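You operate a simulated robot arm through the tools that you are given. There is no shell and no other tool. Be economical: measure what you need, move in short steps, check, and stop when the job is done.

The job below is to be done with a simulated two-armed robot. You get a single attempt, and the scene is never put back.

JOB
Turn the side tap knob to on. Pick up the small juice bottle with the latest date from the capper end of the filling bench with one hand, pass it to the other hand and put it on the left worktop of the sink. Put the yellow cup in the inside of the wash bowl. Take the white cup and leave it on the left worktop of the sink. Any order will do. Set down upright: small juice bottle.
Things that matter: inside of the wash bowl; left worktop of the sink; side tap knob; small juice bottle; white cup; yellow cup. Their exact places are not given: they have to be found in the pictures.

The check looks at the end state, three seconds after you hand in, the way a careful person would. Anything else that was tipped, shoved, dropped, spilled or broken makes it a failure.

ROBOT AND FRAMES
Two 7-joint arms with three-finger grippers on one trunk, on a base that drives. Base frame: it is fixed to the floor where the robot stands at the start and does not move with it; the origin is under the middle of the robot, x ahead of it, y to its left, z up. Readings come in cm, degrees, newtons and seconds.
The left shoulder is at the start at [3, 12.4, 115.8], the right one opposite. With the tool pointing down near the work surface each hand reaches from about 10 to 76 cm from the robot's upright axis, wherever it stands, measured 20 degrees to its own side. Places, roughly: inside of the wash bowl [90, -200, 70]; left worktop of the sink [160, -180, 90]; side tap knob [60, 0, 110]; small juice bottle [100, -50, 100]; white cup (7x7x6 cm) [10, -210, 100]; yellow cup (7x7x6 cm) [160, -180, 90]. Payload 2.2 kg a hand.
The TCP of each hand is the grasp point between the finger pads, 2.8 cm short of the fingertips. In the tool frame z runs along the fingers and y along their closing line. Largest opening 10.2 cm; the body of the gripper starts 7.1 cm behind the TCP.
Orientation is told as [roll, pitch, yaw] about the base's x, y, z axes, in that order, counted from this pose: with the fingers straight down and closing along the base's y, the tool's x points along the base's -x, its y along +y and its z along -z.

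CONTROLS
- The arms move only by the tool step_arm. It takes "left_rows", "right_rows" or both (then of equal length, played together; a hand with none holds still); each is a list of rows, each a list of 7 numbers: the shift along the tool's x, y, z in cm, then the turn, a rotation vector about the tool's x, y, z in degrees, then the finger opening in cm, from 0 to 10.2. In form: [[tx, ty, tz, ax, ay, az, gripper], ...]. A call has 1 to 8 rows; each row shifts and turns the commanded pose from where the row before left it, along the tool's axes as they then stand. A row lasts 0.2 s, in which the tool goes at most 5 cm and 8.6 degrees; a call with a longer step from one row to the next is refused whole, and so is a gripper value outside its range. Where a pose cannot be reached the arm comes as near as it can. A force on the tool above 40 N (or 10 N above the force at the start of the call, whichever is more), or a blocked arm, ends the call early, and 0.2 s more pass. Each finger halts on what it meets, pressing with about 40 N; the grip force reading is that of the motor and also rises with nothing between the fingers. The clock runs only during rows and for 0.2 s after the last one: add rows that do not move to give the fingers time. The reply holds the time, the measured pose of the TCP, the force on the tool along the base axes, the opening and the grip force, in the units named above and with some noise, with the torque about the TCP (base axes, N m) and any sound that the robot's microphone picked up.
- Cameras (640 x 400 px; columns grow to the right, rows downward): "scene" is now at [4.54, -1.44, 187.27]; the picture's right is [-0.18, -0.98, 0.00], its down [-0.75, 0.14, -0.65] and it looks along [0.64, -0.12, -0.76] (base axes); focal length 251 px, centre (320, 200). "left" rides on the left gripper at [7.2, 3.8, -8.6] in its tool frame; the picture's right is [-0.46, 0.89, 0.00], its down [-0.60, -0.32, -0.73] and it looks along [-0.65, -0.34, 0.68] (tool axes); focal length 256 px, centre (320, 200). "right" rides on the right gripper at [6.9, 4.4, -8.6] in its tool frame; the picture's right is [-0.53, 0.85, 0.00], its down [-0.58, -0.36, -0.73] and it looks along [-0.62, -0.39, 0.68] (tool axes); focal length 256 px, centre (320, 200).
- grab_frame(camera): a new picture of that camera. It takes no simulated time.
- raise_lower(by): slides the trunk up (or, below 0, down) by that many cm; the arms and the scene camera ride with it, the base frame stays. It gives what a move gives, with no picture.
- roll_base(legs): drives the robot by 1 to 6 legs, each [ahead, left, turn to the left] in cm, cm and degrees, along the robot's own axes; the way and the turn of a leg run together, so that a leg with both is an arc; at most 150 cm and 180 degrees a leg. The arms and the cameras ride along, it lands a little off, and it stops where it bumps. It gives what a move gives.
- turn_head(pan, tilt): turns the head with the scene camera to pan (to the left, within 143 degrees either way) and tilt (down, from -29 to 69), counted from straight ahead of the robot. It gives what a move gives.
- point_at(camera, pixels): for up to 12 pixels [column, row] of the newest picture of that camera ("zoom" is the newest enlarged one), the place [x, y, z] in the base frame of the surface seen there, good to about 0.2 cm. It takes no simulated time.
- close_up(camera, box): a new picture of the part [left, top, right, bottom] of that camera's present view, enlarged. It takes no simulated time.
- sign_off(): hands the job in; it is judged then, once.

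Keep the steps short. Do not move on a guess: measure, check each grasp and each placing, and mend mistakes. In all there are 110 turns and 88 pictures (those below and enlarged ones count). Leave the grippers open and the arms clear of the work at the hand-in unless told otherwise, and finish with a single line.

The tools are called after "Request:" as name(argument=value, ...) on one line, values as JSON. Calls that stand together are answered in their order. step_arm: Moves the arms, as the interface text tells. Its arguments: {"type":"object","properties":{"left_rows":{"type":"array","items":{"type":"array","items":{"type":"number"}}},"right_rows":{"type":"array","items":{"type":"array","items":{"type":"number"}}}},"required":[]} The other tools are called the same way: raise_lower (by) slides the trunk up or down; roll_base (legs) drives the base; turn_head (pan, tilt) turns the head that bears the scene camera; grab_frame (camera) takes a picture; point_at (camera, pixels) gives the place of the surface under pixels of a picture; close_up (camera, box) takes an enlarged picture of a part of a camera's view; sign_off () hands the job in.

At the start:

```text
time_s: 0.0
left_tool_pos: [49.34, 3.42, 139.97]
left_ee_rot: [-0.1, -0.1, 0.0]
left_ft_force: [-0.2, -0.3, 0.2]
left_torque: [-0.03, 0.02, 0.03]
left_finger_gap: 10.21
left_gripper_force: 0.0
right_tool_pos: [37.93, -31.56, 131.74]
right_ee_rot: [0.0, 0.0, -0.1]
right_ft_force: [-0.6, 1.0, 0.2]
right_torque: [0.01, 0.0, -0.01]
right_finger_gap: 10.2
right_gripper_force: 0.0
trunk travel left (down, up): [-40.0, 14.0]
robot x, y, heading: [-0.16, -0.02, -0.2]
head pan, tilt: [-10.3, 49.6]
```

scene: 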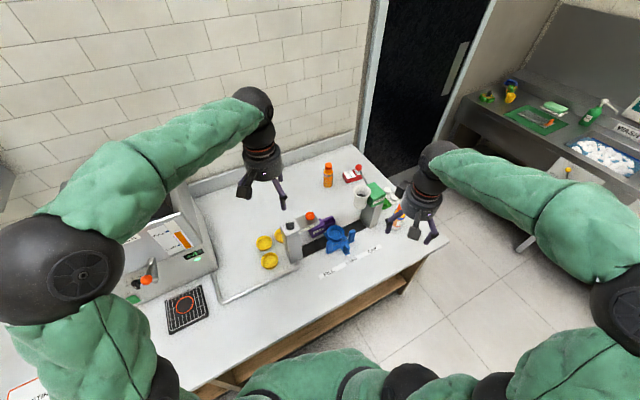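
right: 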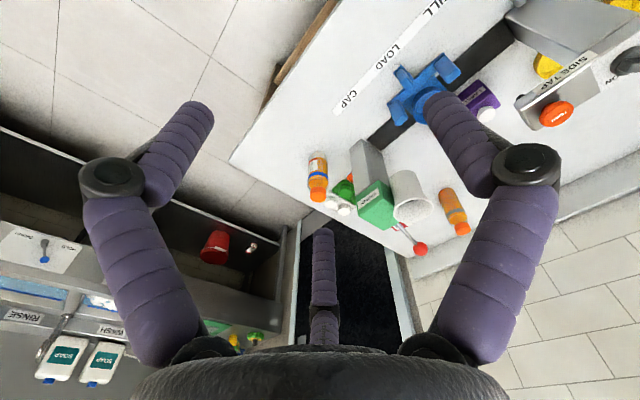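
left: 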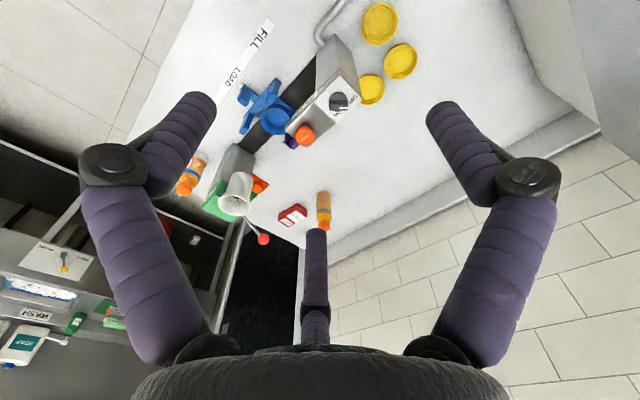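

I see the filling bench ahead and the sink on the right. First I'll enlarge the bench area of the scene view.

Request:
close_up(camera="scene", box=[240, 150, 460, 290])

Request:
close_up(camera="right", box=[280, 40, 640, 265])

```text
2.86 times, centred on (350, 220) of scene
```

zoom: 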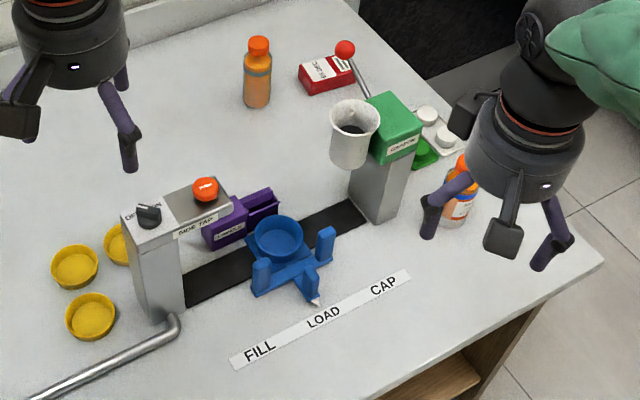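

```text
1.78 times, centred on (460, 152) of right
```

zoom: 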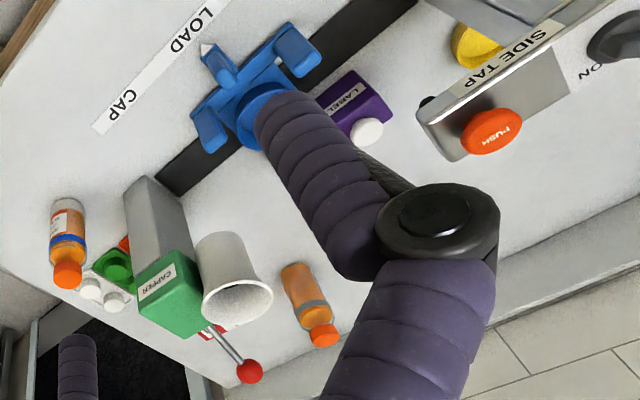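

Two orange bottles stand at the capper end, and the dark knob sits on the side tap box. I'll enlarge the knob and the bottles to read the markings and dates.

Request:
close_up(camera="scene", box=[275, 205, 325, 236])

Request:
close_up(camera="left", box=[280, 70, 400, 145])

Request:
close_up(camera="right", box=[290, 130, 490, 255])

Request:
point_at(camera="scene", pixels=[[291, 225], [311, 215], [328, 178], [399, 220], [285, 265], [302, 263], [328, 167], [361, 190], [377, 190]])

```text
12.80 times, centred on (300, 220) of scene
```

zoom: 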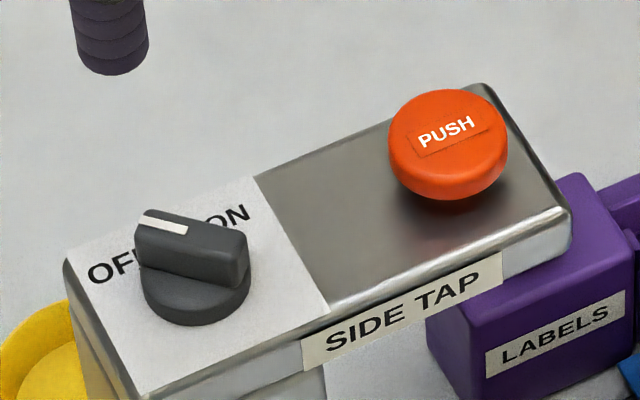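

```text
5.33 times, centred on (340, 108) of left
```

zoom: 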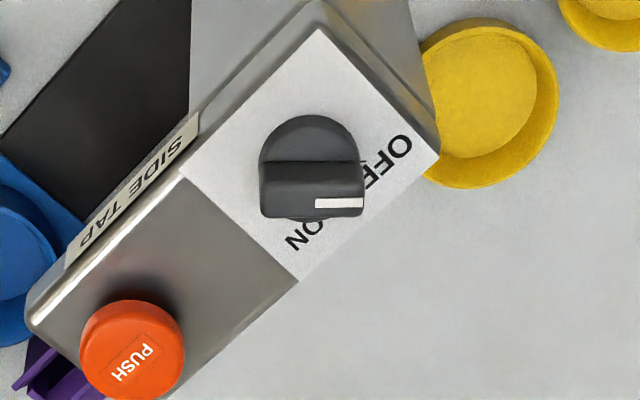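

```text
3.20 times, centred on (390, 192) of right
```

zoom: 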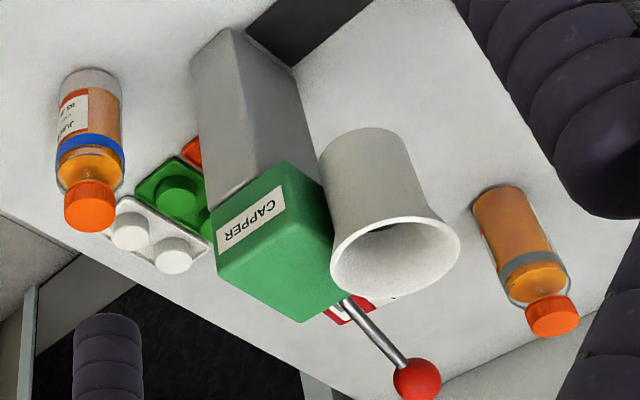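

```text
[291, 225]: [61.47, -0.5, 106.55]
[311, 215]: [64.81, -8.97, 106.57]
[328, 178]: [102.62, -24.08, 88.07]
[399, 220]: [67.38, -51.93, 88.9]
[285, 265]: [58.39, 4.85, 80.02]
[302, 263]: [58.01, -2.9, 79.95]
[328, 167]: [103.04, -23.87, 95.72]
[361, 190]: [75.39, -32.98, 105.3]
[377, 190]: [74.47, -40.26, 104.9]
```

I'll try to read the bottle labels: the front one in the right camera near (315,165) and scene (397,220), the back one at scene (328,175).

Request:
close_up(camera="right", box=[302, 148, 336, 169])

Request:
close_up(camera="scene", box=[380, 200, 420, 225])

Request:
close_up(camera="scene", box=[312, 160, 352, 185])

```text
16.00 times, centred on (319, 158) of right
```

zoom: 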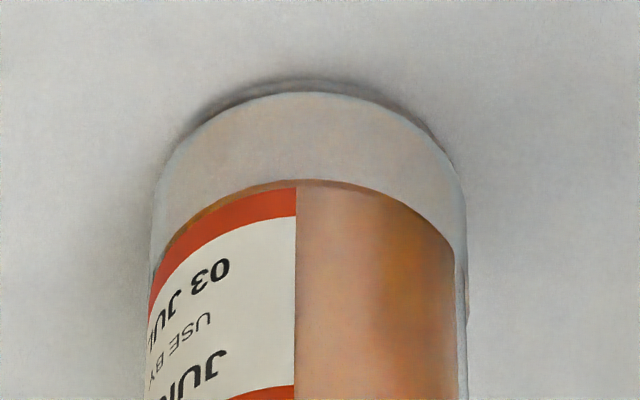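

```text
16.00 times, centred on (400, 212) of scene
```

zoom: 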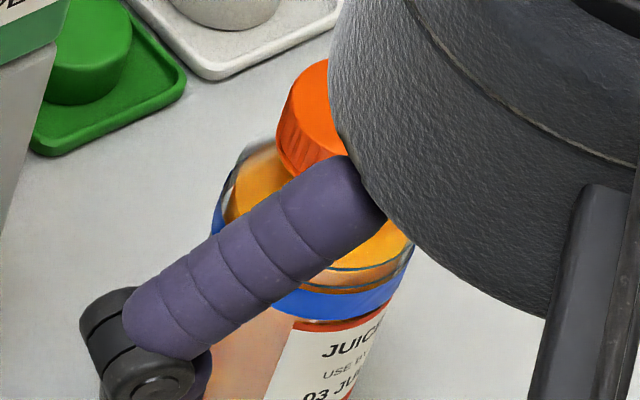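

```text
16.00 times, centred on (332, 172) of scene
```

zoom: 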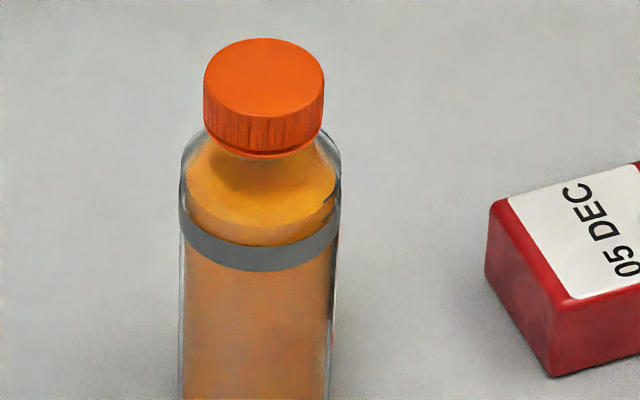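

The front bottle reads "03 JU?"; the back bottle's label faces away. I'll survey the sink side by turning the head right.

Request:
turn_head(pan=-75, tilt=35)

Request:
grab_frame(camera="scene")

```text
time_s: 1.4
left_tool_pos: [49.2, 3.38, 140.05]
left_ee_rot: [0.0, 0.0, -0.1]
left_ft_force: [-0.4, -0.7, -0.8]
left_torque: [-0.01, 0.0, -0.04]
left_finger_gap: 10.21
left_gripper_force: 0.1
right_tool_pos: [37.95, -31.56, 131.81]
right_ee_rot: [0.0, -0.1, 0.0]
right_ft_force: [-0.9, -0.2, -1.3]
right_torque: [0.01, -0.01, 0.01]
right_finger_gap: 10.19
right_gripper_force: 0.1
trunk travel left (down, up): [-40.0, 14.0]
robot x, y, heading: [-0.37, -0.1, -0.0]
head pan, tilt: [-75.0, 35.0]
```

```text
76 pictures are left
```

scene: 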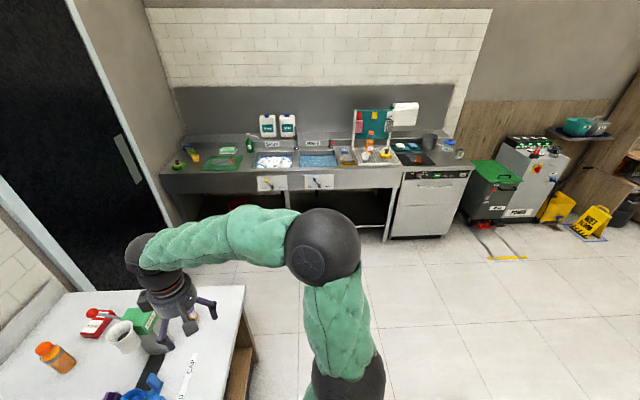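

The sink counter runs along the right wall. I'll enlarge it.

Request:
close_up(camera="scene", box=[150, 90, 350, 215])

Request:
close_up(camera="scene", box=[320, 90, 520, 215])

Request:
point_at(camera="scene", pixels=[[193, 160], [180, 170], [222, 163], [250, 148], [275, 165], [318, 163], [374, 160], [410, 160], [447, 148], [428, 143], [180, 145], [240, 195]])

```text
3.20 times, centred on (250, 152) of scene
```

zoom: 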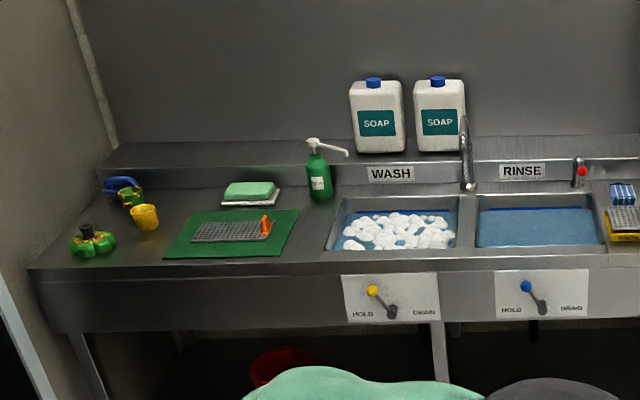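

```text
3.20 times, centred on (420, 152) of scene
```

zoom: 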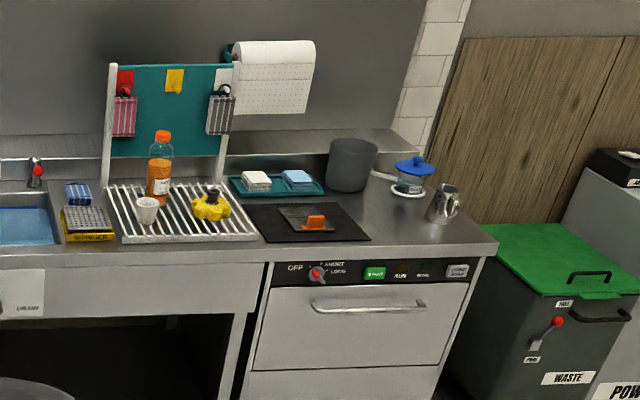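

```text
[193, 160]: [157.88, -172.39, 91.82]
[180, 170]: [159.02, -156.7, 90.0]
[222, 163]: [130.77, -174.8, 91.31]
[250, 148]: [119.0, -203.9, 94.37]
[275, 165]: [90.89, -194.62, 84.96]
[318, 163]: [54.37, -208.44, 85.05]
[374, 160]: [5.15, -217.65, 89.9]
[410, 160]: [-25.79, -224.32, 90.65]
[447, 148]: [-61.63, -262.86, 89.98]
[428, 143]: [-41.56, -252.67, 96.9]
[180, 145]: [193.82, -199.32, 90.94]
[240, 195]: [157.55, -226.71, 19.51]
```

The white cup is near (14,-212), the yellow near (163,-178), and the bowl around (91,-195). Now I'll measure the knob geometry with the left camera; the pointer seems to aim at OFF.

Request:
close_up(camera="left", box=[310, 80, 374, 120])

```text
10.00 times, centred on (342, 100) of left
```

zoom: 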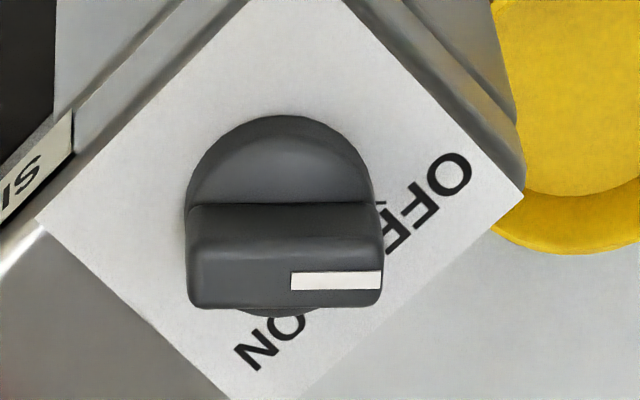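

Request:
point_at(camera="zoom", pixels=[[200, 280], [370, 280], [285, 262], [285, 300], [425, 205], [270, 345], [280, 140], [190, 215], [374, 215], [100, 220], [295, 280]])

```text
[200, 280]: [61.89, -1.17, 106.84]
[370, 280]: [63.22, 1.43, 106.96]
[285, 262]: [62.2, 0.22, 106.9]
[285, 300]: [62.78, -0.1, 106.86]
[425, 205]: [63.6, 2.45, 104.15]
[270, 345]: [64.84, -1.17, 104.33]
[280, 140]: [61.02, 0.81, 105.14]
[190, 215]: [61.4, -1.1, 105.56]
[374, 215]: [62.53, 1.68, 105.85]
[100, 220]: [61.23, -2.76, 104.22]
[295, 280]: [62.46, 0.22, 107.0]
```

Bar centre (62.5, 0.1, 107), pointing 63° (OFF); ON lies about -29°, so it needs about 92° clockwise. I'll move the left hand above the knob, then yaw it to +63° so the fingers straddle the bar.

Request:
step_arm(left_rows=[[-1.9, -0.47, 3.14, 0, 0, 0, 10], [-1.9, -0.47, 3.14, 0, 0, 0, 8], [-1.9, -0.47, 3.14, 0, 0, 0, 6], [-1.9, -0.47, 3.14, 0, 0, 0, 5], [-1.9, -0.47, 3.14, 0, 0, 0, 5], [-1.9, -0.47, 3.14, 0, 0, 0, 5], [-1.9, -0.47, 3.14, 0, 0, 0, 5]])

Request:
step_arm(left_rows=[[0, 0, 0, 0, 0, -7.9, 5], [0, 0, 0, 0, 0, -7.9, 5], [0, 0, 0, 0, 0, -7.9, 5], [0, 0, 0, 0, 0, -7.9, 5], [0, 0, 0, 0, 0, -7.9, 5], [0, 0, 0, 0, 0, -7.9, 5], [0, 0, 0, 0, 0, -7.9, 5], [0, 0, 0, 0, 0, -7.9, 5]])

```text
time_s: 3.0
left_tool_pos: [62.78, 0.31, 117.74]
left_ee_rot: [0.0, 0.0, 0.0]
left_ft_force: [-0.4, -0.4, 1.2]
left_torque: [-0.03, 0.03, -0.01]
left_finger_gap: 5.03
left_gripper_force: 0.0
right_tool_pos: [38.16, -31.71, 131.75]
right_ee_rot: [-0.1, 0.1, 0.1]
right_ft_force: [1.0, -0.1, 0.4]
right_torque: [0.01, 0.02, 0.01]
right_finger_gap: 10.22
right_gripper_force: 0.0
trunk travel left (down, up): [-40.0, 14.0]
robot x, y, heading: [0.38, 0.28, 0.1]
head pan, tilt: [-75.0, 35.0]
```

```text
time_s: 4.8
left_tool_pos: [62.65, 0.2, 117.88]
left_ee_rot: [0.0, 0.1, 63.4]
left_ft_force: [0.8, -0.8, -0.2]
left_torque: [-0.03, 0.02, 0.0]
left_finger_gap: 5.02
left_gripper_force: 0.0
right_tool_pos: [37.96, -31.6, 131.8]
right_ee_rot: [0.1, 0.0, 0.1]
right_ft_force: [-0.9, 0.2, -0.6]
right_torque: [-0.04, -0.01, -0.03]
right_finger_gap: 10.2
right_gripper_force: 0.0
trunk travel left (down, up): [-40.0, 14.0]
robot x, y, heading: [0.01, 0.23, 0.1]
head pan, tilt: [-75.0, 35.0]
```

The left hand is above the knob at yaw 63. I'll go down 9.9 cm and check with the left camera before closing.

Request:
step_arm(left_rows=[[0, 0, 3.3, 0, 0, 0, 5], [0, 0, 3.3, 0, 0, 0, 5], [0, 0, 2.3, 0, 0, 0, 5], [0, 0, 1.0, 0, 0, 0, 5]])

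Request:
grab_frame(camera="left")

```text
time_s: 5.8
left_tool_pos: [62.64, 0.24, 108.09]
left_ee_rot: [0.0, 0.0, 63.2]
left_ft_force: [0.1, -0.2, 1.1]
left_torque: [-0.02, -0.03, 0.02]
left_finger_gap: 4.99
left_gripper_force: 0.0
right_tool_pos: [37.94, -31.59, 131.64]
right_ee_rot: [0.0, 0.0, 0.0]
right_ft_force: [0.0, -0.5, -0.1]
right_torque: [-0.03, -0.01, 0.0]
right_finger_gap: 10.2
right_gripper_force: 0.0
trunk travel left (down, up): [-40.0, 14.0]
robot x, y, heading: [-0.11, 0.24, 0.0]
head pan, tilt: [-75.0, 35.0]
```

```text
72 pictures are left
```

left: 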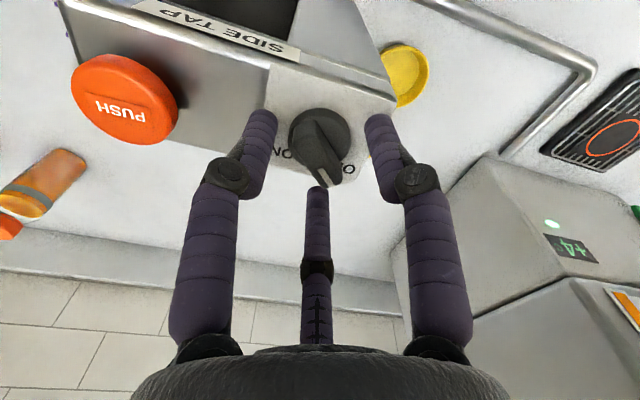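

The fingers straddle the bar squarely. I'll close and turn in the same call after the grip sets.

Request:
step_arm(left_rows=[[0, 0, 0.2, 0, 0, 0, 3], [0, 0, 0, 0, 0, 0, 1], [0, 0, 0, 0, 0, 0, 0], [0, 0, 0, 0, 0, 0, 0]])

```text
time_s: 6.8
left_tool_pos: [62.9, 0.22, 108.03]
left_ee_rot: [-0.3, -0.2, 63.2]
left_ft_force: [20.4, -6.8, 9.6]
left_torque: [-0.29, -0.2, -0.14]
left_finger_gap: 2.13
left_gripper_force: 45.1
right_tool_pos: [38.14, -31.64, 131.72]
right_ee_rot: [0.0, 0.2, 0.0]
right_ft_force: [0.3, 0.0, 0.8]
right_torque: [0.01, -0.04, -0.02]
right_finger_gap: 10.21
right_gripper_force: 0.1
trunk travel left (down, up): [-40.0, 14.0]
robot x, y, heading: [0.26, -0.07, 0.0]
head pan, tilt: [-75.0, 35.0]
```

Gap 2.1 with a 20 N sideways push: I'm off-centre a bit; shift about 0.3 cm along -tool y to relax.

Request:
step_arm(left_rows=[[0, -0.3, 0, 0, 0, 0, 0], [0, 0, 0, 0, 0, 0, 0]])

```text
time_s: 7.3
left_tool_pos: [62.93, 0.06, 108.02]
left_ee_rot: [-0.2, -0.1, 63.4]
left_ft_force: [15.4, -1.0, 21.1]
left_torque: [0.19, -0.23, 0.01]
left_finger_gap: 2.11
left_gripper_force: 45.2
right_tool_pos: [38.03, -31.57, 131.83]
right_ee_rot: [-0.1, 0.1, 0.0]
right_ft_force: [0.2, -0.8, -0.3]
right_torque: [0.01, -0.01, 0.02]
right_finger_gap: 10.2
right_gripper_force: 0.0
trunk travel left (down, up): [-40.0, 14.0]
robot x, y, heading: [-0.19, -0.1, -0.2]
head pan, tilt: [-75.0, 35.0]
```

Some upward force too; I'll lift 0.3 cm and then turn clockwise in 8° rows.

Request:
step_arm(left_rows=[[0, -0.1, -0.3, 0, 0, 0, 0], [0, 0, 0, 0, 0, 8, 0], [0, 0, 0, 0, 0, 8, 0], [0, 0, 0, 0, 0, 8, 0], [0, 0, 0, 0, 0, 8, 0]])

```text
time_s: 8.6
left_tool_pos: [62.96, -0.2, 108.06]
left_ee_rot: [0.1, 0.2, 30.9]
left_ft_force: [6.1, -5.1, -0.3]
left_torque: [0.59, -1.41, 0.0]
left_finger_gap: 2.14
left_gripper_force: 44.9
right_tool_pos: [38.03, -31.79, 131.78]
right_ee_rot: [-0.1, 0.1, 0.0]
right_ft_force: [0.8, 0.1, -0.5]
right_torque: [-0.02, 0.0, 0.01]
right_finger_gap: 10.21
right_gripper_force: 0.0
trunk travel left (down, up): [-40.0, 14.0]
robot x, y, heading: [-0.01, 0.01, -0.1]
head pan, tilt: [-75.0, 35.0]
```

Turning well (yaw 31, low forces). I'll continue to about -27.

Request:
step_arm(left_rows=[[0, 0, 0, 0, 0, 8, 0], [0, 0, 0, 0, 0, 8, 0], [0, 0, 0, 0, 0, 8, 0], [0, 0, 0, 0, 0, 8, 0], [0, 0, 0, 0, 0, 8, 0], [0, 0, 0, 0, 0, 8, 0], [0, 0, 0, 0, 0, 8, 0]])

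Request:
turn_head(pan=-10, tilt=50)

Request:
close_up(camera="left", box=[220, 60, 420, 185])

```text
time_s: 10.2
left_tool_pos: [62.44, -0.4, 108.04]
left_ee_rot: [0.0, 0.4, -25.0]
left_ft_force: [-20.8, -23.8, -10.5]
left_torque: [-1.03, -0.88, 0.08]
left_finger_gap: 2.12
left_gripper_force: 44.9
right_tool_pos: [37.72, -31.97, 131.8]
right_ee_rot: [0.2, -0.1, 0.0]
right_ft_force: [-0.1, -1.0, -0.1]
right_torque: [0.03, 0.01, -0.02]
right_finger_gap: 10.2
right_gripper_force: 0.1
trunk travel left (down, up): [-40.0, 14.0]
robot x, y, heading: [0.18, 0.1, -0.0]
head pan, tilt: [-75.0, 35.0]
```

```text
time_s: 11.5
left_tool_pos: [62.5, -0.42, 108.02]
left_ee_rot: [-0.1, 0.5, -24.7]
left_ft_force: [-24.2, -25.8, -12.1]
left_torque: [-0.18, 1.11, 0.09]
left_finger_gap: 2.14
left_gripper_force: 44.7
right_tool_pos: [37.83, -31.87, 131.79]
right_ee_rot: [0.3, -0.1, 0.0]
right_ft_force: [0.0, 0.1, 0.2]
right_torque: [-0.05, 0.0, 0.0]
right_finger_gap: 10.21
right_gripper_force: 0.1
trunk travel left (down, up): [-40.0, 14.0]
robot x, y, heading: [-0.03, -0.26, -0.3]
head pan, tilt: [-10.0, 50.0]
```

```text
3.20 times, centred on (320, 122) of left
```

zoom: 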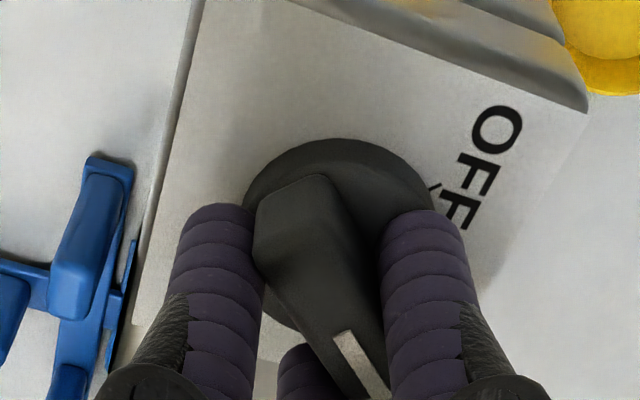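

The bar keeps the same look relative to the fingers as before the turn. I'll relax the sideways force, add a last couple of degrees, then open and lift to look.

Request:
step_arm(left_rows=[[0, 0.3, 0, 0, 0, 4, 0], [0, 0, 0, 0, 0, 0, 0], [0, 0, 0, 0, 0, 0, 3], [0, 0, 0, 0, 0, 0, 5], [0, 0, -3, 0, 0, 0, 5], [0, 0, -4, 0, 0, 0, 5], [0, 0, -4, 0, 0, 0, 5]])

Request:
close_up(camera="left", box=[220, 60, 420, 185])

Request:
grab_frame(camera="scene")

```text
time_s: 13.1
left_tool_pos: [62.86, 0.33, 119.22]
left_ee_rot: [0.1, 0.1, -28.8]
left_ft_force: [0.1, -1.1, -0.6]
left_torque: [-0.02, 0.0, 0.03]
left_finger_gap: 5.0
left_gripper_force: 0.1
right_tool_pos: [38.05, -31.63, 131.89]
right_ee_rot: [0.0, 0.1, 0.0]
right_ft_force: [-0.4, 0.3, -0.4]
right_torque: [0.01, 0.01, -0.01]
right_finger_gap: 10.22
right_gripper_force: 0.0
trunk travel left (down, up): [-40.0, 14.0]
robot x, y, heading: [0.18, 0.04, -0.0]
head pan, tilt: [-10.0, 50.0]
```

```text
3.20 times, centred on (320, 122) of left
```

zoom: 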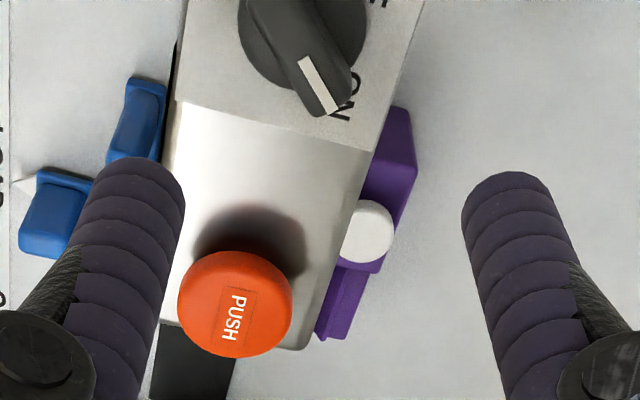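

```text
69 pictures are left
```

scene: 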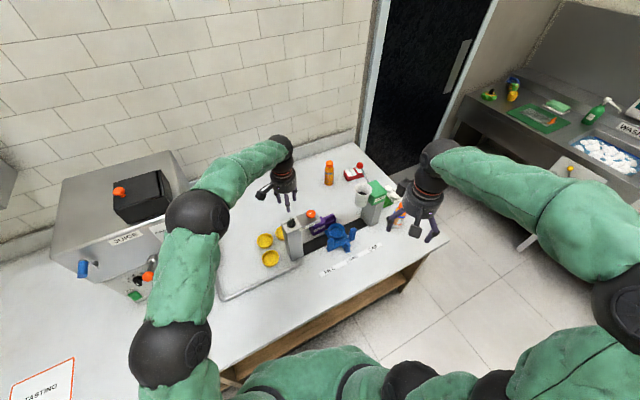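

Now I'll check the pointer direction with the points on the line and ON text.

Request:
point_at(camera="zoom", pixels=[[303, 62], [331, 108], [350, 98], [290, 10]])

Request:
close_up(camera="scene", box=[275, 205, 325, 236])

```text
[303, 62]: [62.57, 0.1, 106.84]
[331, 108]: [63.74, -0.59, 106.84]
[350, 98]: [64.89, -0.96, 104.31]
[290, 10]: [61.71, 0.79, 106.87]
```

```text
12.80 times, centred on (300, 220) of scene
```

zoom: 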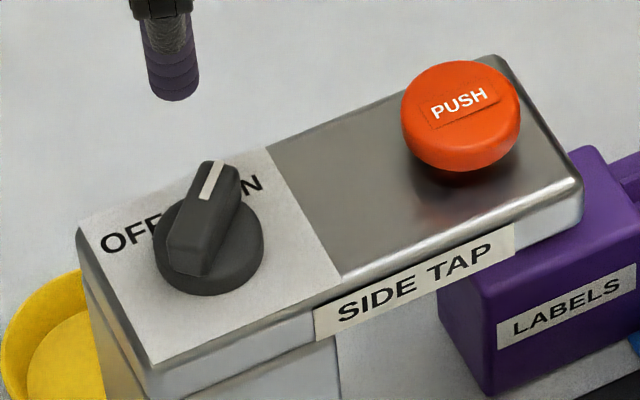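

The pointer direction is -30°, at ON: done. Next I'll measure the bench outline and sink front for driving.

Request:
point_at(camera="scene", pixels=[[446, 240], [352, 149], [300, 375], [480, 140], [560, 180], [367, 125], [420, 320], [500, 220], [530, 240], [460, 130], [250, 295]])

Request:
step_arm(left_rows=[[0, 0, -5, 0, 0, 0, 5], [0, 0, -5, 0, 0, 0, 5], [0, 0, -5, 0, 0, -7, 5], [0, 0, -5, 0, 0, -7, 5], [0, 0, 0, 0, 0, -7, 5], [0, 0, 0, 0, 0, -7, 5]])

```text
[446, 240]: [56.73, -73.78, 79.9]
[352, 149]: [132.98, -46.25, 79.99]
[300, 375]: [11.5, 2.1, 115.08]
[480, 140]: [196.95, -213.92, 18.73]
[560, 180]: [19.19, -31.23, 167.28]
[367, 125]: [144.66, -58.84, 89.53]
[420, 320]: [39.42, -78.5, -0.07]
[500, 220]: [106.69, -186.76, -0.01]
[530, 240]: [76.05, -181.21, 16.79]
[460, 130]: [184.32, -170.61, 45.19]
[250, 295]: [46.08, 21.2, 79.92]
```

```text
time_s: 14.5
left_tool_pos: [63.13, 0.11, 139.18]
left_ee_rot: [0.0, 0.0, -0.7]
left_ft_force: [-0.7, -0.3, 0.9]
left_torque: [-0.05, 0.02, 0.02]
left_finger_gap: 5.01
left_gripper_force: 0.2
right_tool_pos: [37.87, -31.67, 131.86]
right_ee_rot: [0.1, -0.1, 0.0]
right_ft_force: [0.2, 0.2, 0.5]
right_torque: [0.03, -0.03, 0.04]
right_finger_gap: 10.2
right_gripper_force: 0.1
trunk travel left (down, up): [-40.0, 14.0]
robot x, y, heading: [0.08, -0.07, 0.0]
head pan, tilt: [-10.0, 50.0]
```

The bench and sink are both turned by 20°: bench end faces -70°, and the aisle is about 108 cm wide. I'll drive right 110 cm, turn 110° left to face the bench end.

Request:
roll_base(legs=[[0, -110, 0], [0, 0, 110]])

Request:
turn_head(pan=-40, tilt=40)

Request:
grab_frame(camera="scene")

```text
time_s: 24.7
left_tool_pos: [-20.5, -50.17, 139.14]
left_ee_rot: [0.0, 0.1, 107.4]
left_ft_force: [0.6, 0.2, -0.4]
left_torque: [0.0, 0.04, -0.02]
left_finger_gap: 4.98
left_gripper_force: 0.1
right_tool_pos: [17.45, -64.18, 131.79]
right_ee_rot: [0.0, 0.1, 108.3]
right_ft_force: [0.5, -0.1, 0.5]
right_torque: [0.02, -0.01, 0.02]
right_finger_gap: 10.17
right_gripper_force: 0.1
trunk travel left (down, up): [-40.0, 14.0]
robot x, y, heading: [-0.59, -109.68, 108.3]
head pan, tilt: [-10.0, 50.0]
```

```text
time_s: 25.7
left_tool_pos: [-20.6, -50.27, 139.21]
left_ee_rot: [0.0, -0.1, 107.5]
left_ft_force: [-0.4, 0.1, 0.0]
left_torque: [0.04, -0.04, 0.02]
left_finger_gap: 5.01
left_gripper_force: 0.1
right_tool_pos: [17.46, -64.09, 131.7]
right_ee_rot: [-0.1, 0.0, 108.3]
right_ft_force: [-0.2, -0.2, 0.5]
right_torque: [0.0, 0.01, 0.02]
right_finger_gap: 10.2
right_gripper_force: 0.0
trunk travel left (down, up): [-40.0, 14.0]
robot x, y, heading: [-0.75, -110.18, 108.4]
head pan, tilt: [-40.0, 40.0]
```

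```text
67 pictures are left
```

scene: 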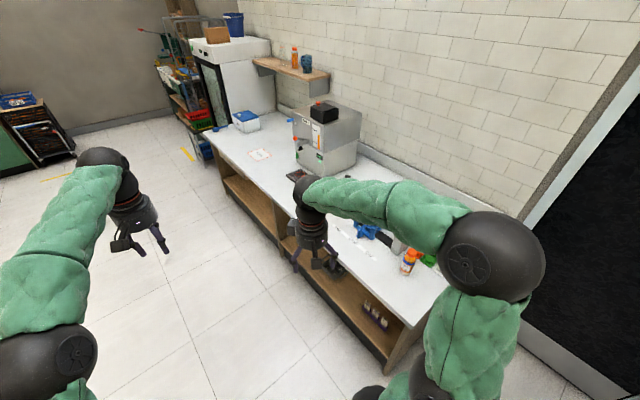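

Now I'll back up 22 cm and slide right 93 cm to face the bench end.

Request:
roll_base(legs=[[-22, 0, 1.6], [0, -93, 0]])

Request:
turn_head(pan=-20, tilt=50)

Request:
grab_frame(camera="scene")

Request:
grab_frame(camera="right")

```text
time_s: 31.9
left_tool_pos: [72.84, -39.43, 139.11]
left_ee_rot: [0.1, 0.0, 109.3]
left_ft_force: [0.2, -0.2, 0.0]
left_torque: [0.0, -0.01, 0.0]
left_finger_gap: 5.03
left_gripper_force: 0.0
right_tool_pos: [111.35, -52.14, 131.72]
right_ee_rot: [0.0, 0.0, 110.2]
right_ft_force: [0.1, 0.6, 0.3]
right_torque: [0.01, 0.02, 0.01]
right_finger_gap: 10.2
right_gripper_force: 0.1
trunk travel left (down, up): [-40.0, 14.0]
robot x, y, heading: [95.08, -98.27, 110.2]
head pan, tilt: [-40.0, 40.0]
```

```text
time_s: 32.7
left_tool_pos: [72.71, -39.55, 139.19]
left_ee_rot: [0.0, 0.0, 109.5]
left_ft_force: [-0.4, 1.2, -0.1]
left_torque: [0.03, 0.01, 0.0]
left_finger_gap: 4.99
left_gripper_force: 0.1
right_tool_pos: [111.26, -52.02, 131.72]
right_ee_rot: [0.0, 0.0, 110.2]
right_ft_force: [0.2, -0.2, 0.7]
right_torque: [0.04, 0.04, -0.01]
right_finger_gap: 10.22
right_gripper_force: 0.0
trunk travel left (down, up): [-40.0, 14.0]
robot x, y, heading: [94.76, -99.01, 110.2]
head pan, tilt: [-20.0, 50.0]
```

```text
66 pictures are left
```

scene: 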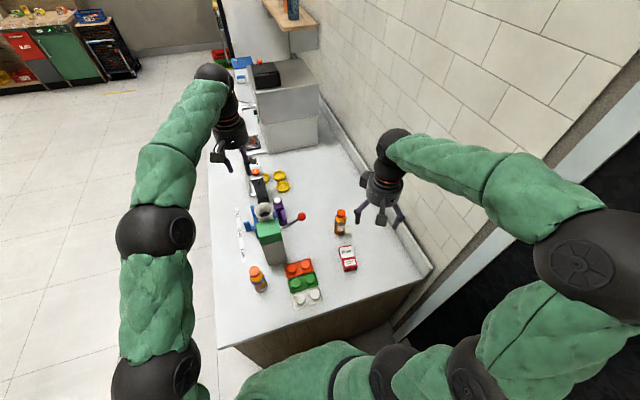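

```text
65 pictures are left
```

right: 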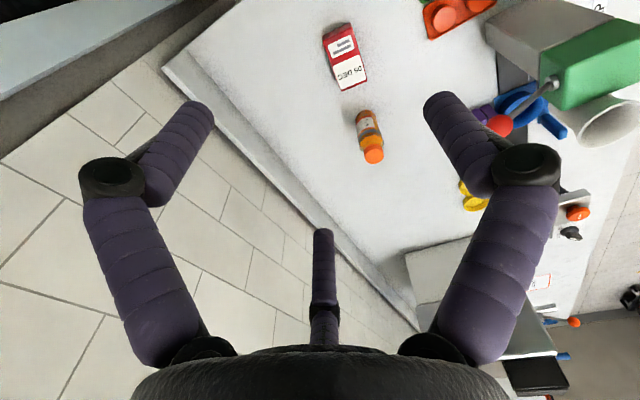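

Both bottles are in view. I'll enlarge their labels.

Request:
close_up(camera="right", box=[345, 105, 393, 135])

Request:
close_up(camera="scene", box=[322, 202, 362, 227])

Request:
close_up(camera="scene", box=[240, 260, 280, 285])

```text
13.33 times, centred on (369, 120) of right
```

zoom: 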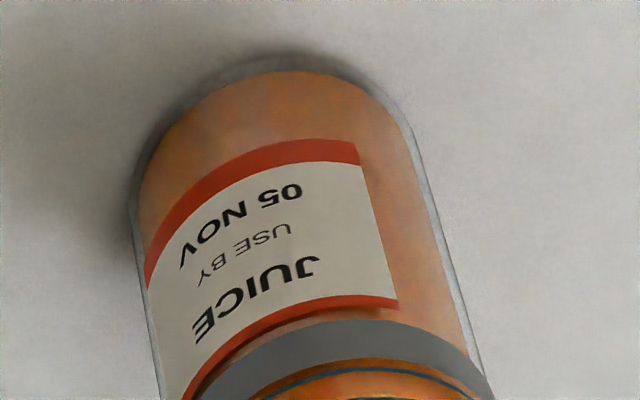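

```text
16.00 times, centred on (342, 214) of scene
```

zoom: 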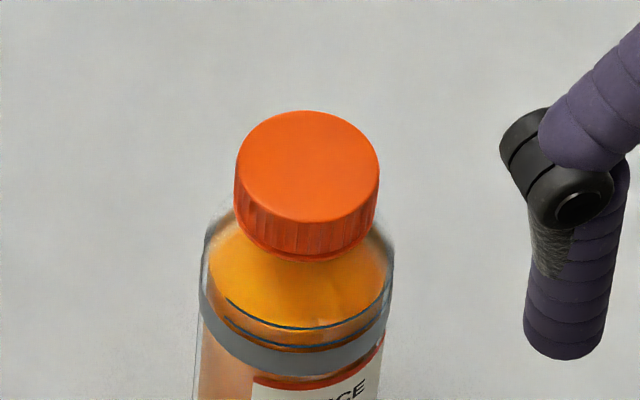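

```text
16.00 times, centred on (260, 272) of scene
```

zoom: 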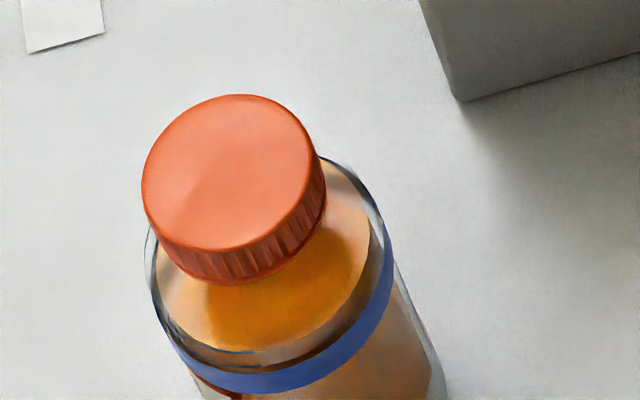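

The back bottle says 05 NOV, the front 03 JU?, so the grey-band back bottle is the one. I'll measure its cap and body.

Request:
point_at(camera="scene", pixels=[[341, 211], [341, 214], [337.5, 212.5], [345, 212.5], [335.5, 226], [339.5, 226], [344.5, 225]])

Request:
point_at(camera="right", pixels=[[367, 120], [360, 120], [375, 120], [374, 157], [366, 112], [344, 60], [360, 85]])

```text
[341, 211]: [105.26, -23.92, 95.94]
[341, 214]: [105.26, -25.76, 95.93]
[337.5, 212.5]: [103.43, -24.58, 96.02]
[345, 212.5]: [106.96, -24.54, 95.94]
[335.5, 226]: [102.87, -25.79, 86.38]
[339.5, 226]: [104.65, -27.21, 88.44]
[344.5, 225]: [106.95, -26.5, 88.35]
```

```text
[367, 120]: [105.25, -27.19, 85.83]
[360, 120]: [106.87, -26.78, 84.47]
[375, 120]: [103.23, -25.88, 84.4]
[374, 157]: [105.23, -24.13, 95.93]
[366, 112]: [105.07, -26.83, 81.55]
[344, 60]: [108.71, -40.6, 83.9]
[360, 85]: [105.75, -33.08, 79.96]
```

Bottle axis is (105.3, -24.7), body radius ~2.6, height 16 cm. I'll pick it with the right hand tilted 45°, so the left can later take the cap from above. First I'll tilt the right hand at height.

Request:
step_arm(right_rows=[[0, 0, 0, 0, -7.5, 0, 10.2], [0, 0, 0, 0, -7.5, 0, 10.2], [0, 0, 0, 0, -7.5, 0, 10.2], [0, 0, 0, 0, -7.5, 0, 10.2], [0, 0, 0, 0, -7.5, 0, 10.2], [0, 0, 0, 0, -7.5, 0, 10.2]])

```text
time_s: 34.1
left_tool_pos: [72.75, -39.46, 139.26]
left_ee_rot: [-0.1, 0.1, 109.4]
left_ft_force: [0.3, -0.1, -0.3]
left_torque: [-0.01, -0.01, -0.02]
left_finger_gap: 5.01
left_gripper_force: 0.0
right_tool_pos: [111.25, -52.02, 131.85]
right_ee_rot: [-0.1, -45.2, 110.2]
right_ft_force: [0.7, 0.4, -0.2]
right_torque: [-0.02, 0.0, 0.01]
right_finger_gap: 10.22
right_gripper_force: 0.0
trunk travel left (down, up): [-40.0, 14.0]
robot x, y, heading: [94.43, -98.91, 110.5]
head pan, tilt: [-20.0, 50.0]
```

Tilted -45. Now I'll move toward the pre-grasp point 12 cm back along the tool axis, stopping short to look.

Request:
step_arm(right_rows=[[1.35, -0.42, 4.36, 0, 0, 0, 10], [1.35, -0.42, 4.36, 0, 0, 0, 9], [1.35, -0.42, 4.36, 0, 0, 0, 9], [1.35, -0.42, 4.36, 0, 0, 0, 9], [1.35, -0.42, 4.36, 0, 0, 0, 9], [1.35, -0.42, 4.36, 0, 0, 0, 9], [1.35, -0.42, 4.36, 0, 0, 0, 9]])

Request:
grab_frame(camera="right")

```text
time_s: 35.7
left_tool_pos: [72.81, -39.21, 139.09]
left_ee_rot: [0.1, 0.1, 109.4]
left_ft_force: [-0.8, 0.4, 0.3]
left_torque: [-0.04, 0.0, 0.04]
left_finger_gap: 4.98
left_gripper_force: 0.1
right_tool_pos: [109.07, -36.78, 103.29]
right_ee_rot: [0.0, -45.0, 110.3]
right_ft_force: [-0.5, 0.4, -1.3]
right_torque: [-0.01, 0.0, 0.02]
right_finger_gap: 8.98
right_gripper_force: 0.2
trunk travel left (down, up): [-40.0, 14.0]
robot x, y, heading: [94.78, -98.77, 110.3]
head pan, tilt: [-20.0, 50.0]
```

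```text
61 pictures are left
```

right: 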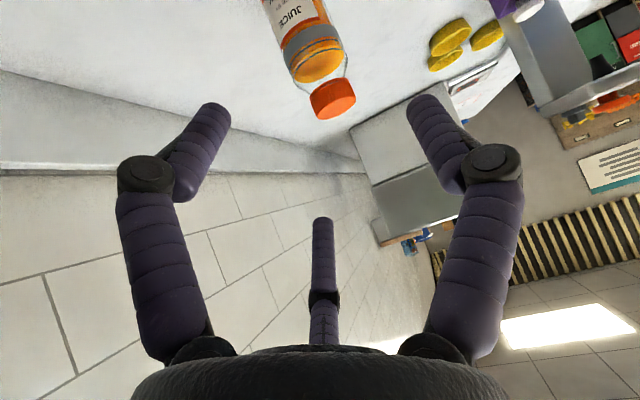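

On course. I'll correct the offset (tool x +2.4, y -0.6), then go in along the tool axis 20 cm total in steps.

Request:
step_arm(right_rows=[[1.2, -0.3, 4, 0, 0, 0, 9], [1.17, -0.3, 4, 0, 0, 0, 9], [0, 0, 3.5, 0, 0, 0, 9]])

Request:
grab_frame(camera="right")

Request:
close_up(camera="scene", box=[270, 150, 430, 250])

```text
time_s: 36.5
left_tool_pos: [72.69, -39.29, 139.12]
left_ee_rot: [-0.1, 0.1, 109.4]
left_ft_force: [-0.3, 0.5, 0.5]
left_torque: [-0.01, 0.03, -0.01]
left_finger_gap: 5.0
left_gripper_force: 0.1
right_tool_pos: [107.12, -30.7, 93.61]
right_ee_rot: [0.0, -44.9, 110.3]
right_ft_force: [0.0, 0.2, -0.3]
right_torque: [-0.03, 0.0, 0.02]
right_finger_gap: 9.01
right_gripper_force: 0.0
trunk travel left (down, up): [-40.0, 14.0]
robot x, y, heading: [94.64, -98.83, 110.1]
head pan, tilt: [-20.0, 50.0]
```

```text
60 pictures are left
```

right: 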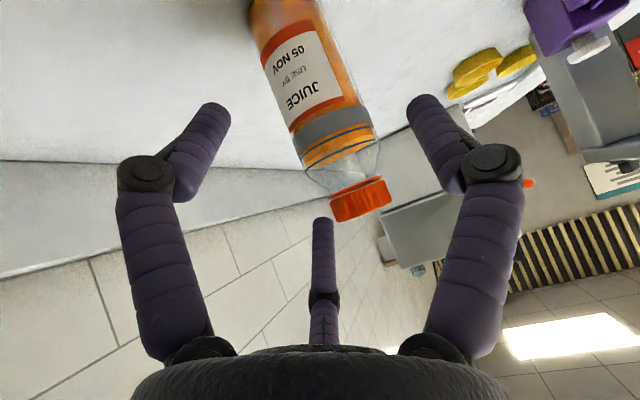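

```text
4.00 times, centred on (350, 200) of scene
```

zoom: 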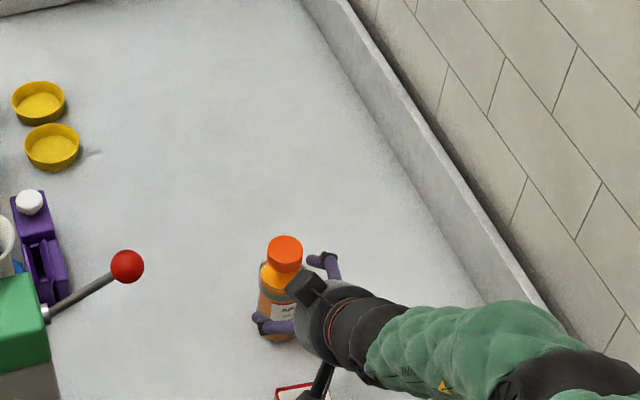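

There's a dark block on the upper side of the gripper near the cap; I'll look closer before advancing.

Request:
close_up(camera="scene", box=[325, 200, 373, 230])

Request:
point_at(camera="scene", pixels=[[347, 221], [345, 219], [349, 218.5], [341, 213], [336, 231], [352, 216], [356, 226]])

```text
13.33 times, centred on (349, 215) of scene
```

zoom: 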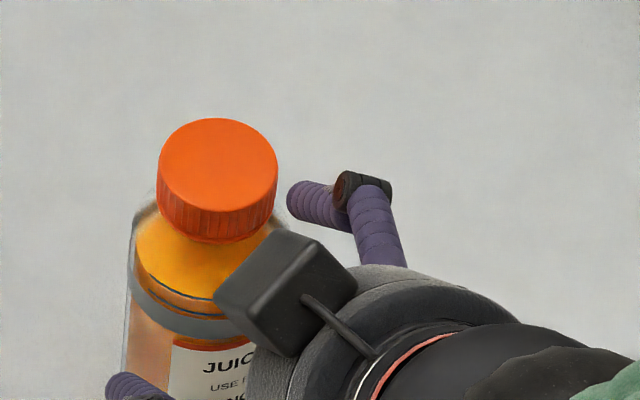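

```text
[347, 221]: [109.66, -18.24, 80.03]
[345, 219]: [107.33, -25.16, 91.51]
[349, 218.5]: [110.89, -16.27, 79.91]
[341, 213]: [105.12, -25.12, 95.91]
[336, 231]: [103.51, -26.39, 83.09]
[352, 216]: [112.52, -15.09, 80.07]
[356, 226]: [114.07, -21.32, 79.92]
```

Request:
point_at(camera="zoom", pixels=[[290, 270], [235, 300], [300, 320], [330, 265], [380, 290], [330, 320], [310, 200], [130, 385]])

```text
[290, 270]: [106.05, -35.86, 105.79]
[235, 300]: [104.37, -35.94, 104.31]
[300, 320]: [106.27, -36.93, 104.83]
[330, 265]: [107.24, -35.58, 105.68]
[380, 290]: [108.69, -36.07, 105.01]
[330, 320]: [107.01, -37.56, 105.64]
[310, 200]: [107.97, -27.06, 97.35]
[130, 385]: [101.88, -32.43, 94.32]
```

The block is 5 cm above the tool axis; at the grasp it will sit behind and above the cap with margin. I'll advance the remaining 9 cm.

Request:
step_arm(right_rows=[[0, -0.3, 3, 0, 0, 0, 9], [0, 0, 3, 0, 0, 0, 9], [0, 0, 2.0, 0, 0, 0, 9], [0.1, 0, 1.0, 0, 0, 0, 9]])

Request:
close_up(camera="scene", box=[310, 195, 374, 235])

Request:
grab_frame(camera="right")

```text
time_s: 37.5
left_tool_pos: [72.68, -39.45, 139.23]
left_ee_rot: [0.0, -0.1, 109.4]
left_ft_force: [-0.5, 1.4, -0.4]
left_torque: [-0.03, 0.01, 0.0]
left_finger_gap: 4.98
left_gripper_force: 0.0
right_tool_pos: [105.34, -24.79, 87.21]
right_ee_rot: [0.0, -45.0, 110.2]
right_ft_force: [-0.1, 0.1, -0.4]
right_torque: [-0.01, 0.02, 0.05]
right_finger_gap: 9.04
right_gripper_force: 0.1
trunk travel left (down, up): [-40.0, 14.0]
robot x, y, heading: [94.3, -98.29, 110.3]
head pan, tilt: [-20.0, 50.0]
```

```text
10.00 times, centred on (342, 215) of scene
```

zoom: 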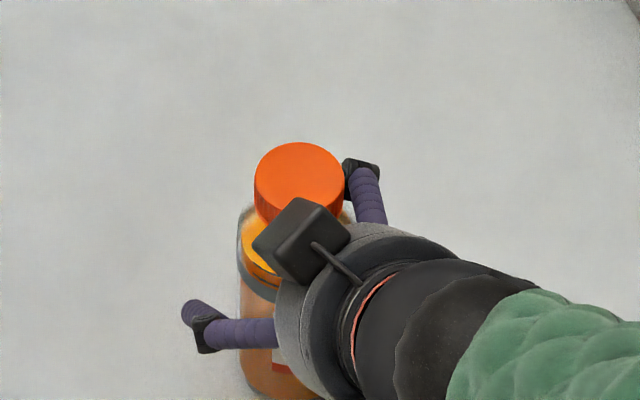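

```text
56 pictures are left
```

right: 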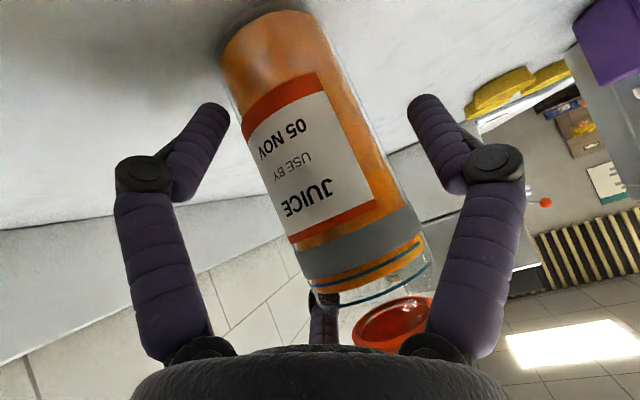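

The bottle stands between the fingers. I'll close and check the grip.

Request:
step_arm(right_rows=[[0, 0, 0, 0, 0, 0, 7], [0, 0, 0, 0, 0, 0, 5.5], [0, 0, 0, 0, 0, 0, 4], [0, 0, 0, 0, 0, 0, 4]])

```text
time_s: 38.5
left_tool_pos: [72.71, -39.47, 139.28]
left_ee_rot: [-0.1, 0.0, 109.4]
left_ft_force: [0.4, 0.3, 0.1]
left_torque: [0.0, -0.02, -0.02]
left_finger_gap: 5.01
left_gripper_force: 0.0
right_tool_pos: [105.25, -24.77, 87.26]
right_ee_rot: [-0.1, -45.1, 110.2]
right_ft_force: [-2.0, -0.4, 7.2]
right_torque: [-0.11, 0.4, -0.04]
right_finger_gap: 7.42
right_gripper_force: 40.3
trunk travel left (down, up): [-40.0, 14.0]
robot x, y, heading: [94.58, -98.29, 110.1]
head pan, tilt: [-20.0, 50.0]
```

Gap 7.4 is wider than I estimated for the bottle; I'll look.

Request:
grab_frame(camera="right")

Request:
close_up(camera="scene", box=[310, 195, 374, 235])

```text
55 pictures are left
```

right: 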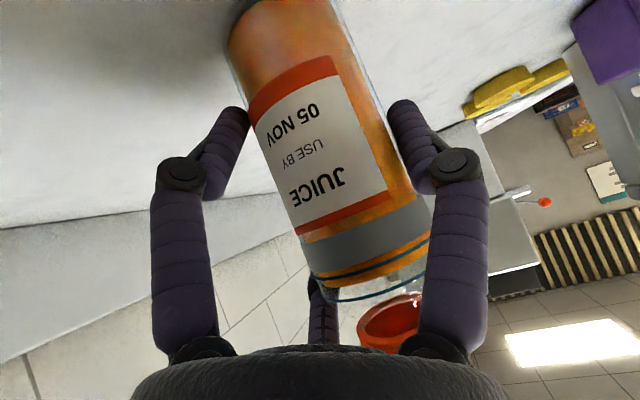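

```text
10.00 times, centred on (342, 215) of scene
```

zoom: 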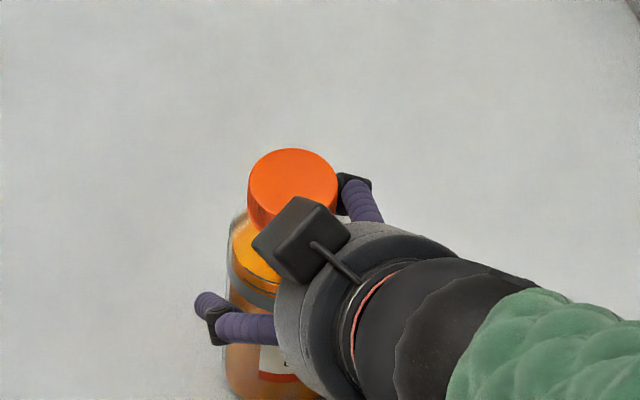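

I'll check whether the bottle still stands straight by measuring the cap top, body and finger points.

Request:
point_at(camera="zoom", pixels=[[262, 185], [320, 185], [292, 160], [280, 205], [210, 305], [240, 300], [235, 370], [240, 330], [350, 190], [370, 195]])

Request:
point_at(camera="right", pixels=[[250, 100], [300, 100], [360, 100], [270, 180], [330, 180], [400, 180], [240, 130], [405, 130], [215, 160], [445, 200]])

```text
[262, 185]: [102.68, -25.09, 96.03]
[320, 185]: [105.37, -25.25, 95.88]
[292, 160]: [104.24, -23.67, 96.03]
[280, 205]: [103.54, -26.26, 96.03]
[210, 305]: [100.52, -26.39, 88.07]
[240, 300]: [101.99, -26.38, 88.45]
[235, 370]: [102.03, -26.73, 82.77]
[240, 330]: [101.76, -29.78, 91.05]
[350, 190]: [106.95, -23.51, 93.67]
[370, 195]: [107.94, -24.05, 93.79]
```

```text
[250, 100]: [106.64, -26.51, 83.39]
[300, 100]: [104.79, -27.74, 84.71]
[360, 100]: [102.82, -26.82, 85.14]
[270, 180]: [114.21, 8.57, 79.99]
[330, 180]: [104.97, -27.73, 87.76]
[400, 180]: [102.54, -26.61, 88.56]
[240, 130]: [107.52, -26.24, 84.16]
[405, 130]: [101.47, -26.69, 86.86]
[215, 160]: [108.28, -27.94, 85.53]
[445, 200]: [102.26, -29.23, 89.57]
```

The images show the hand really has three fingers at 120° (one along +y), so the bottle centred itself 1 cm over, standing upright and gripped with 40 N. I'll lift straight up and check.

Request:
step_arm(right_rows=[[-0.5, 0, -0.5, 0, 0, 0, 3], [-1.5, 0, -1.5, 0, 0, 0, 3], [-3, 0, -3, 0, 0, 0, 3], [-3, 0, -3, 0, 0, 0, 3], [-3, 0, -3, 0, 0, 0, 3], [-3, 0, -3, 0, 0, 0, 3], [-3, 0, -3, 0, 0, 0, 3]])

Request:
grab_frame(camera="scene")

```text
time_s: 40.1
left_tool_pos: [72.79, -39.49, 139.23]
left_ee_rot: [0.0, 0.0, 109.3]
left_ft_force: [0.6, 0.1, 0.6]
left_torque: [0.03, 0.02, 0.03]
left_finger_gap: 5.0
left_gripper_force: 0.1
right_tool_pos: [105.2, -25.09, 111.29]
right_ee_rot: [0.1, -45.0, 110.3]
right_ft_force: [-0.9, 0.1, -3.8]
right_torque: [0.06, -0.02, -0.03]
right_finger_gap: 7.41
right_gripper_force: 40.4
trunk travel left (down, up): [-40.0, 14.0]
robot x, y, heading: [94.83, -98.45, 110.0]
head pan, tilt: [-20.0, 50.0]
```

```text
53 pictures are left
```

scene: 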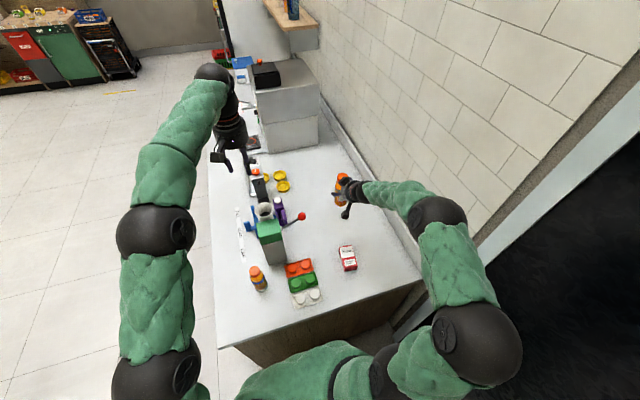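

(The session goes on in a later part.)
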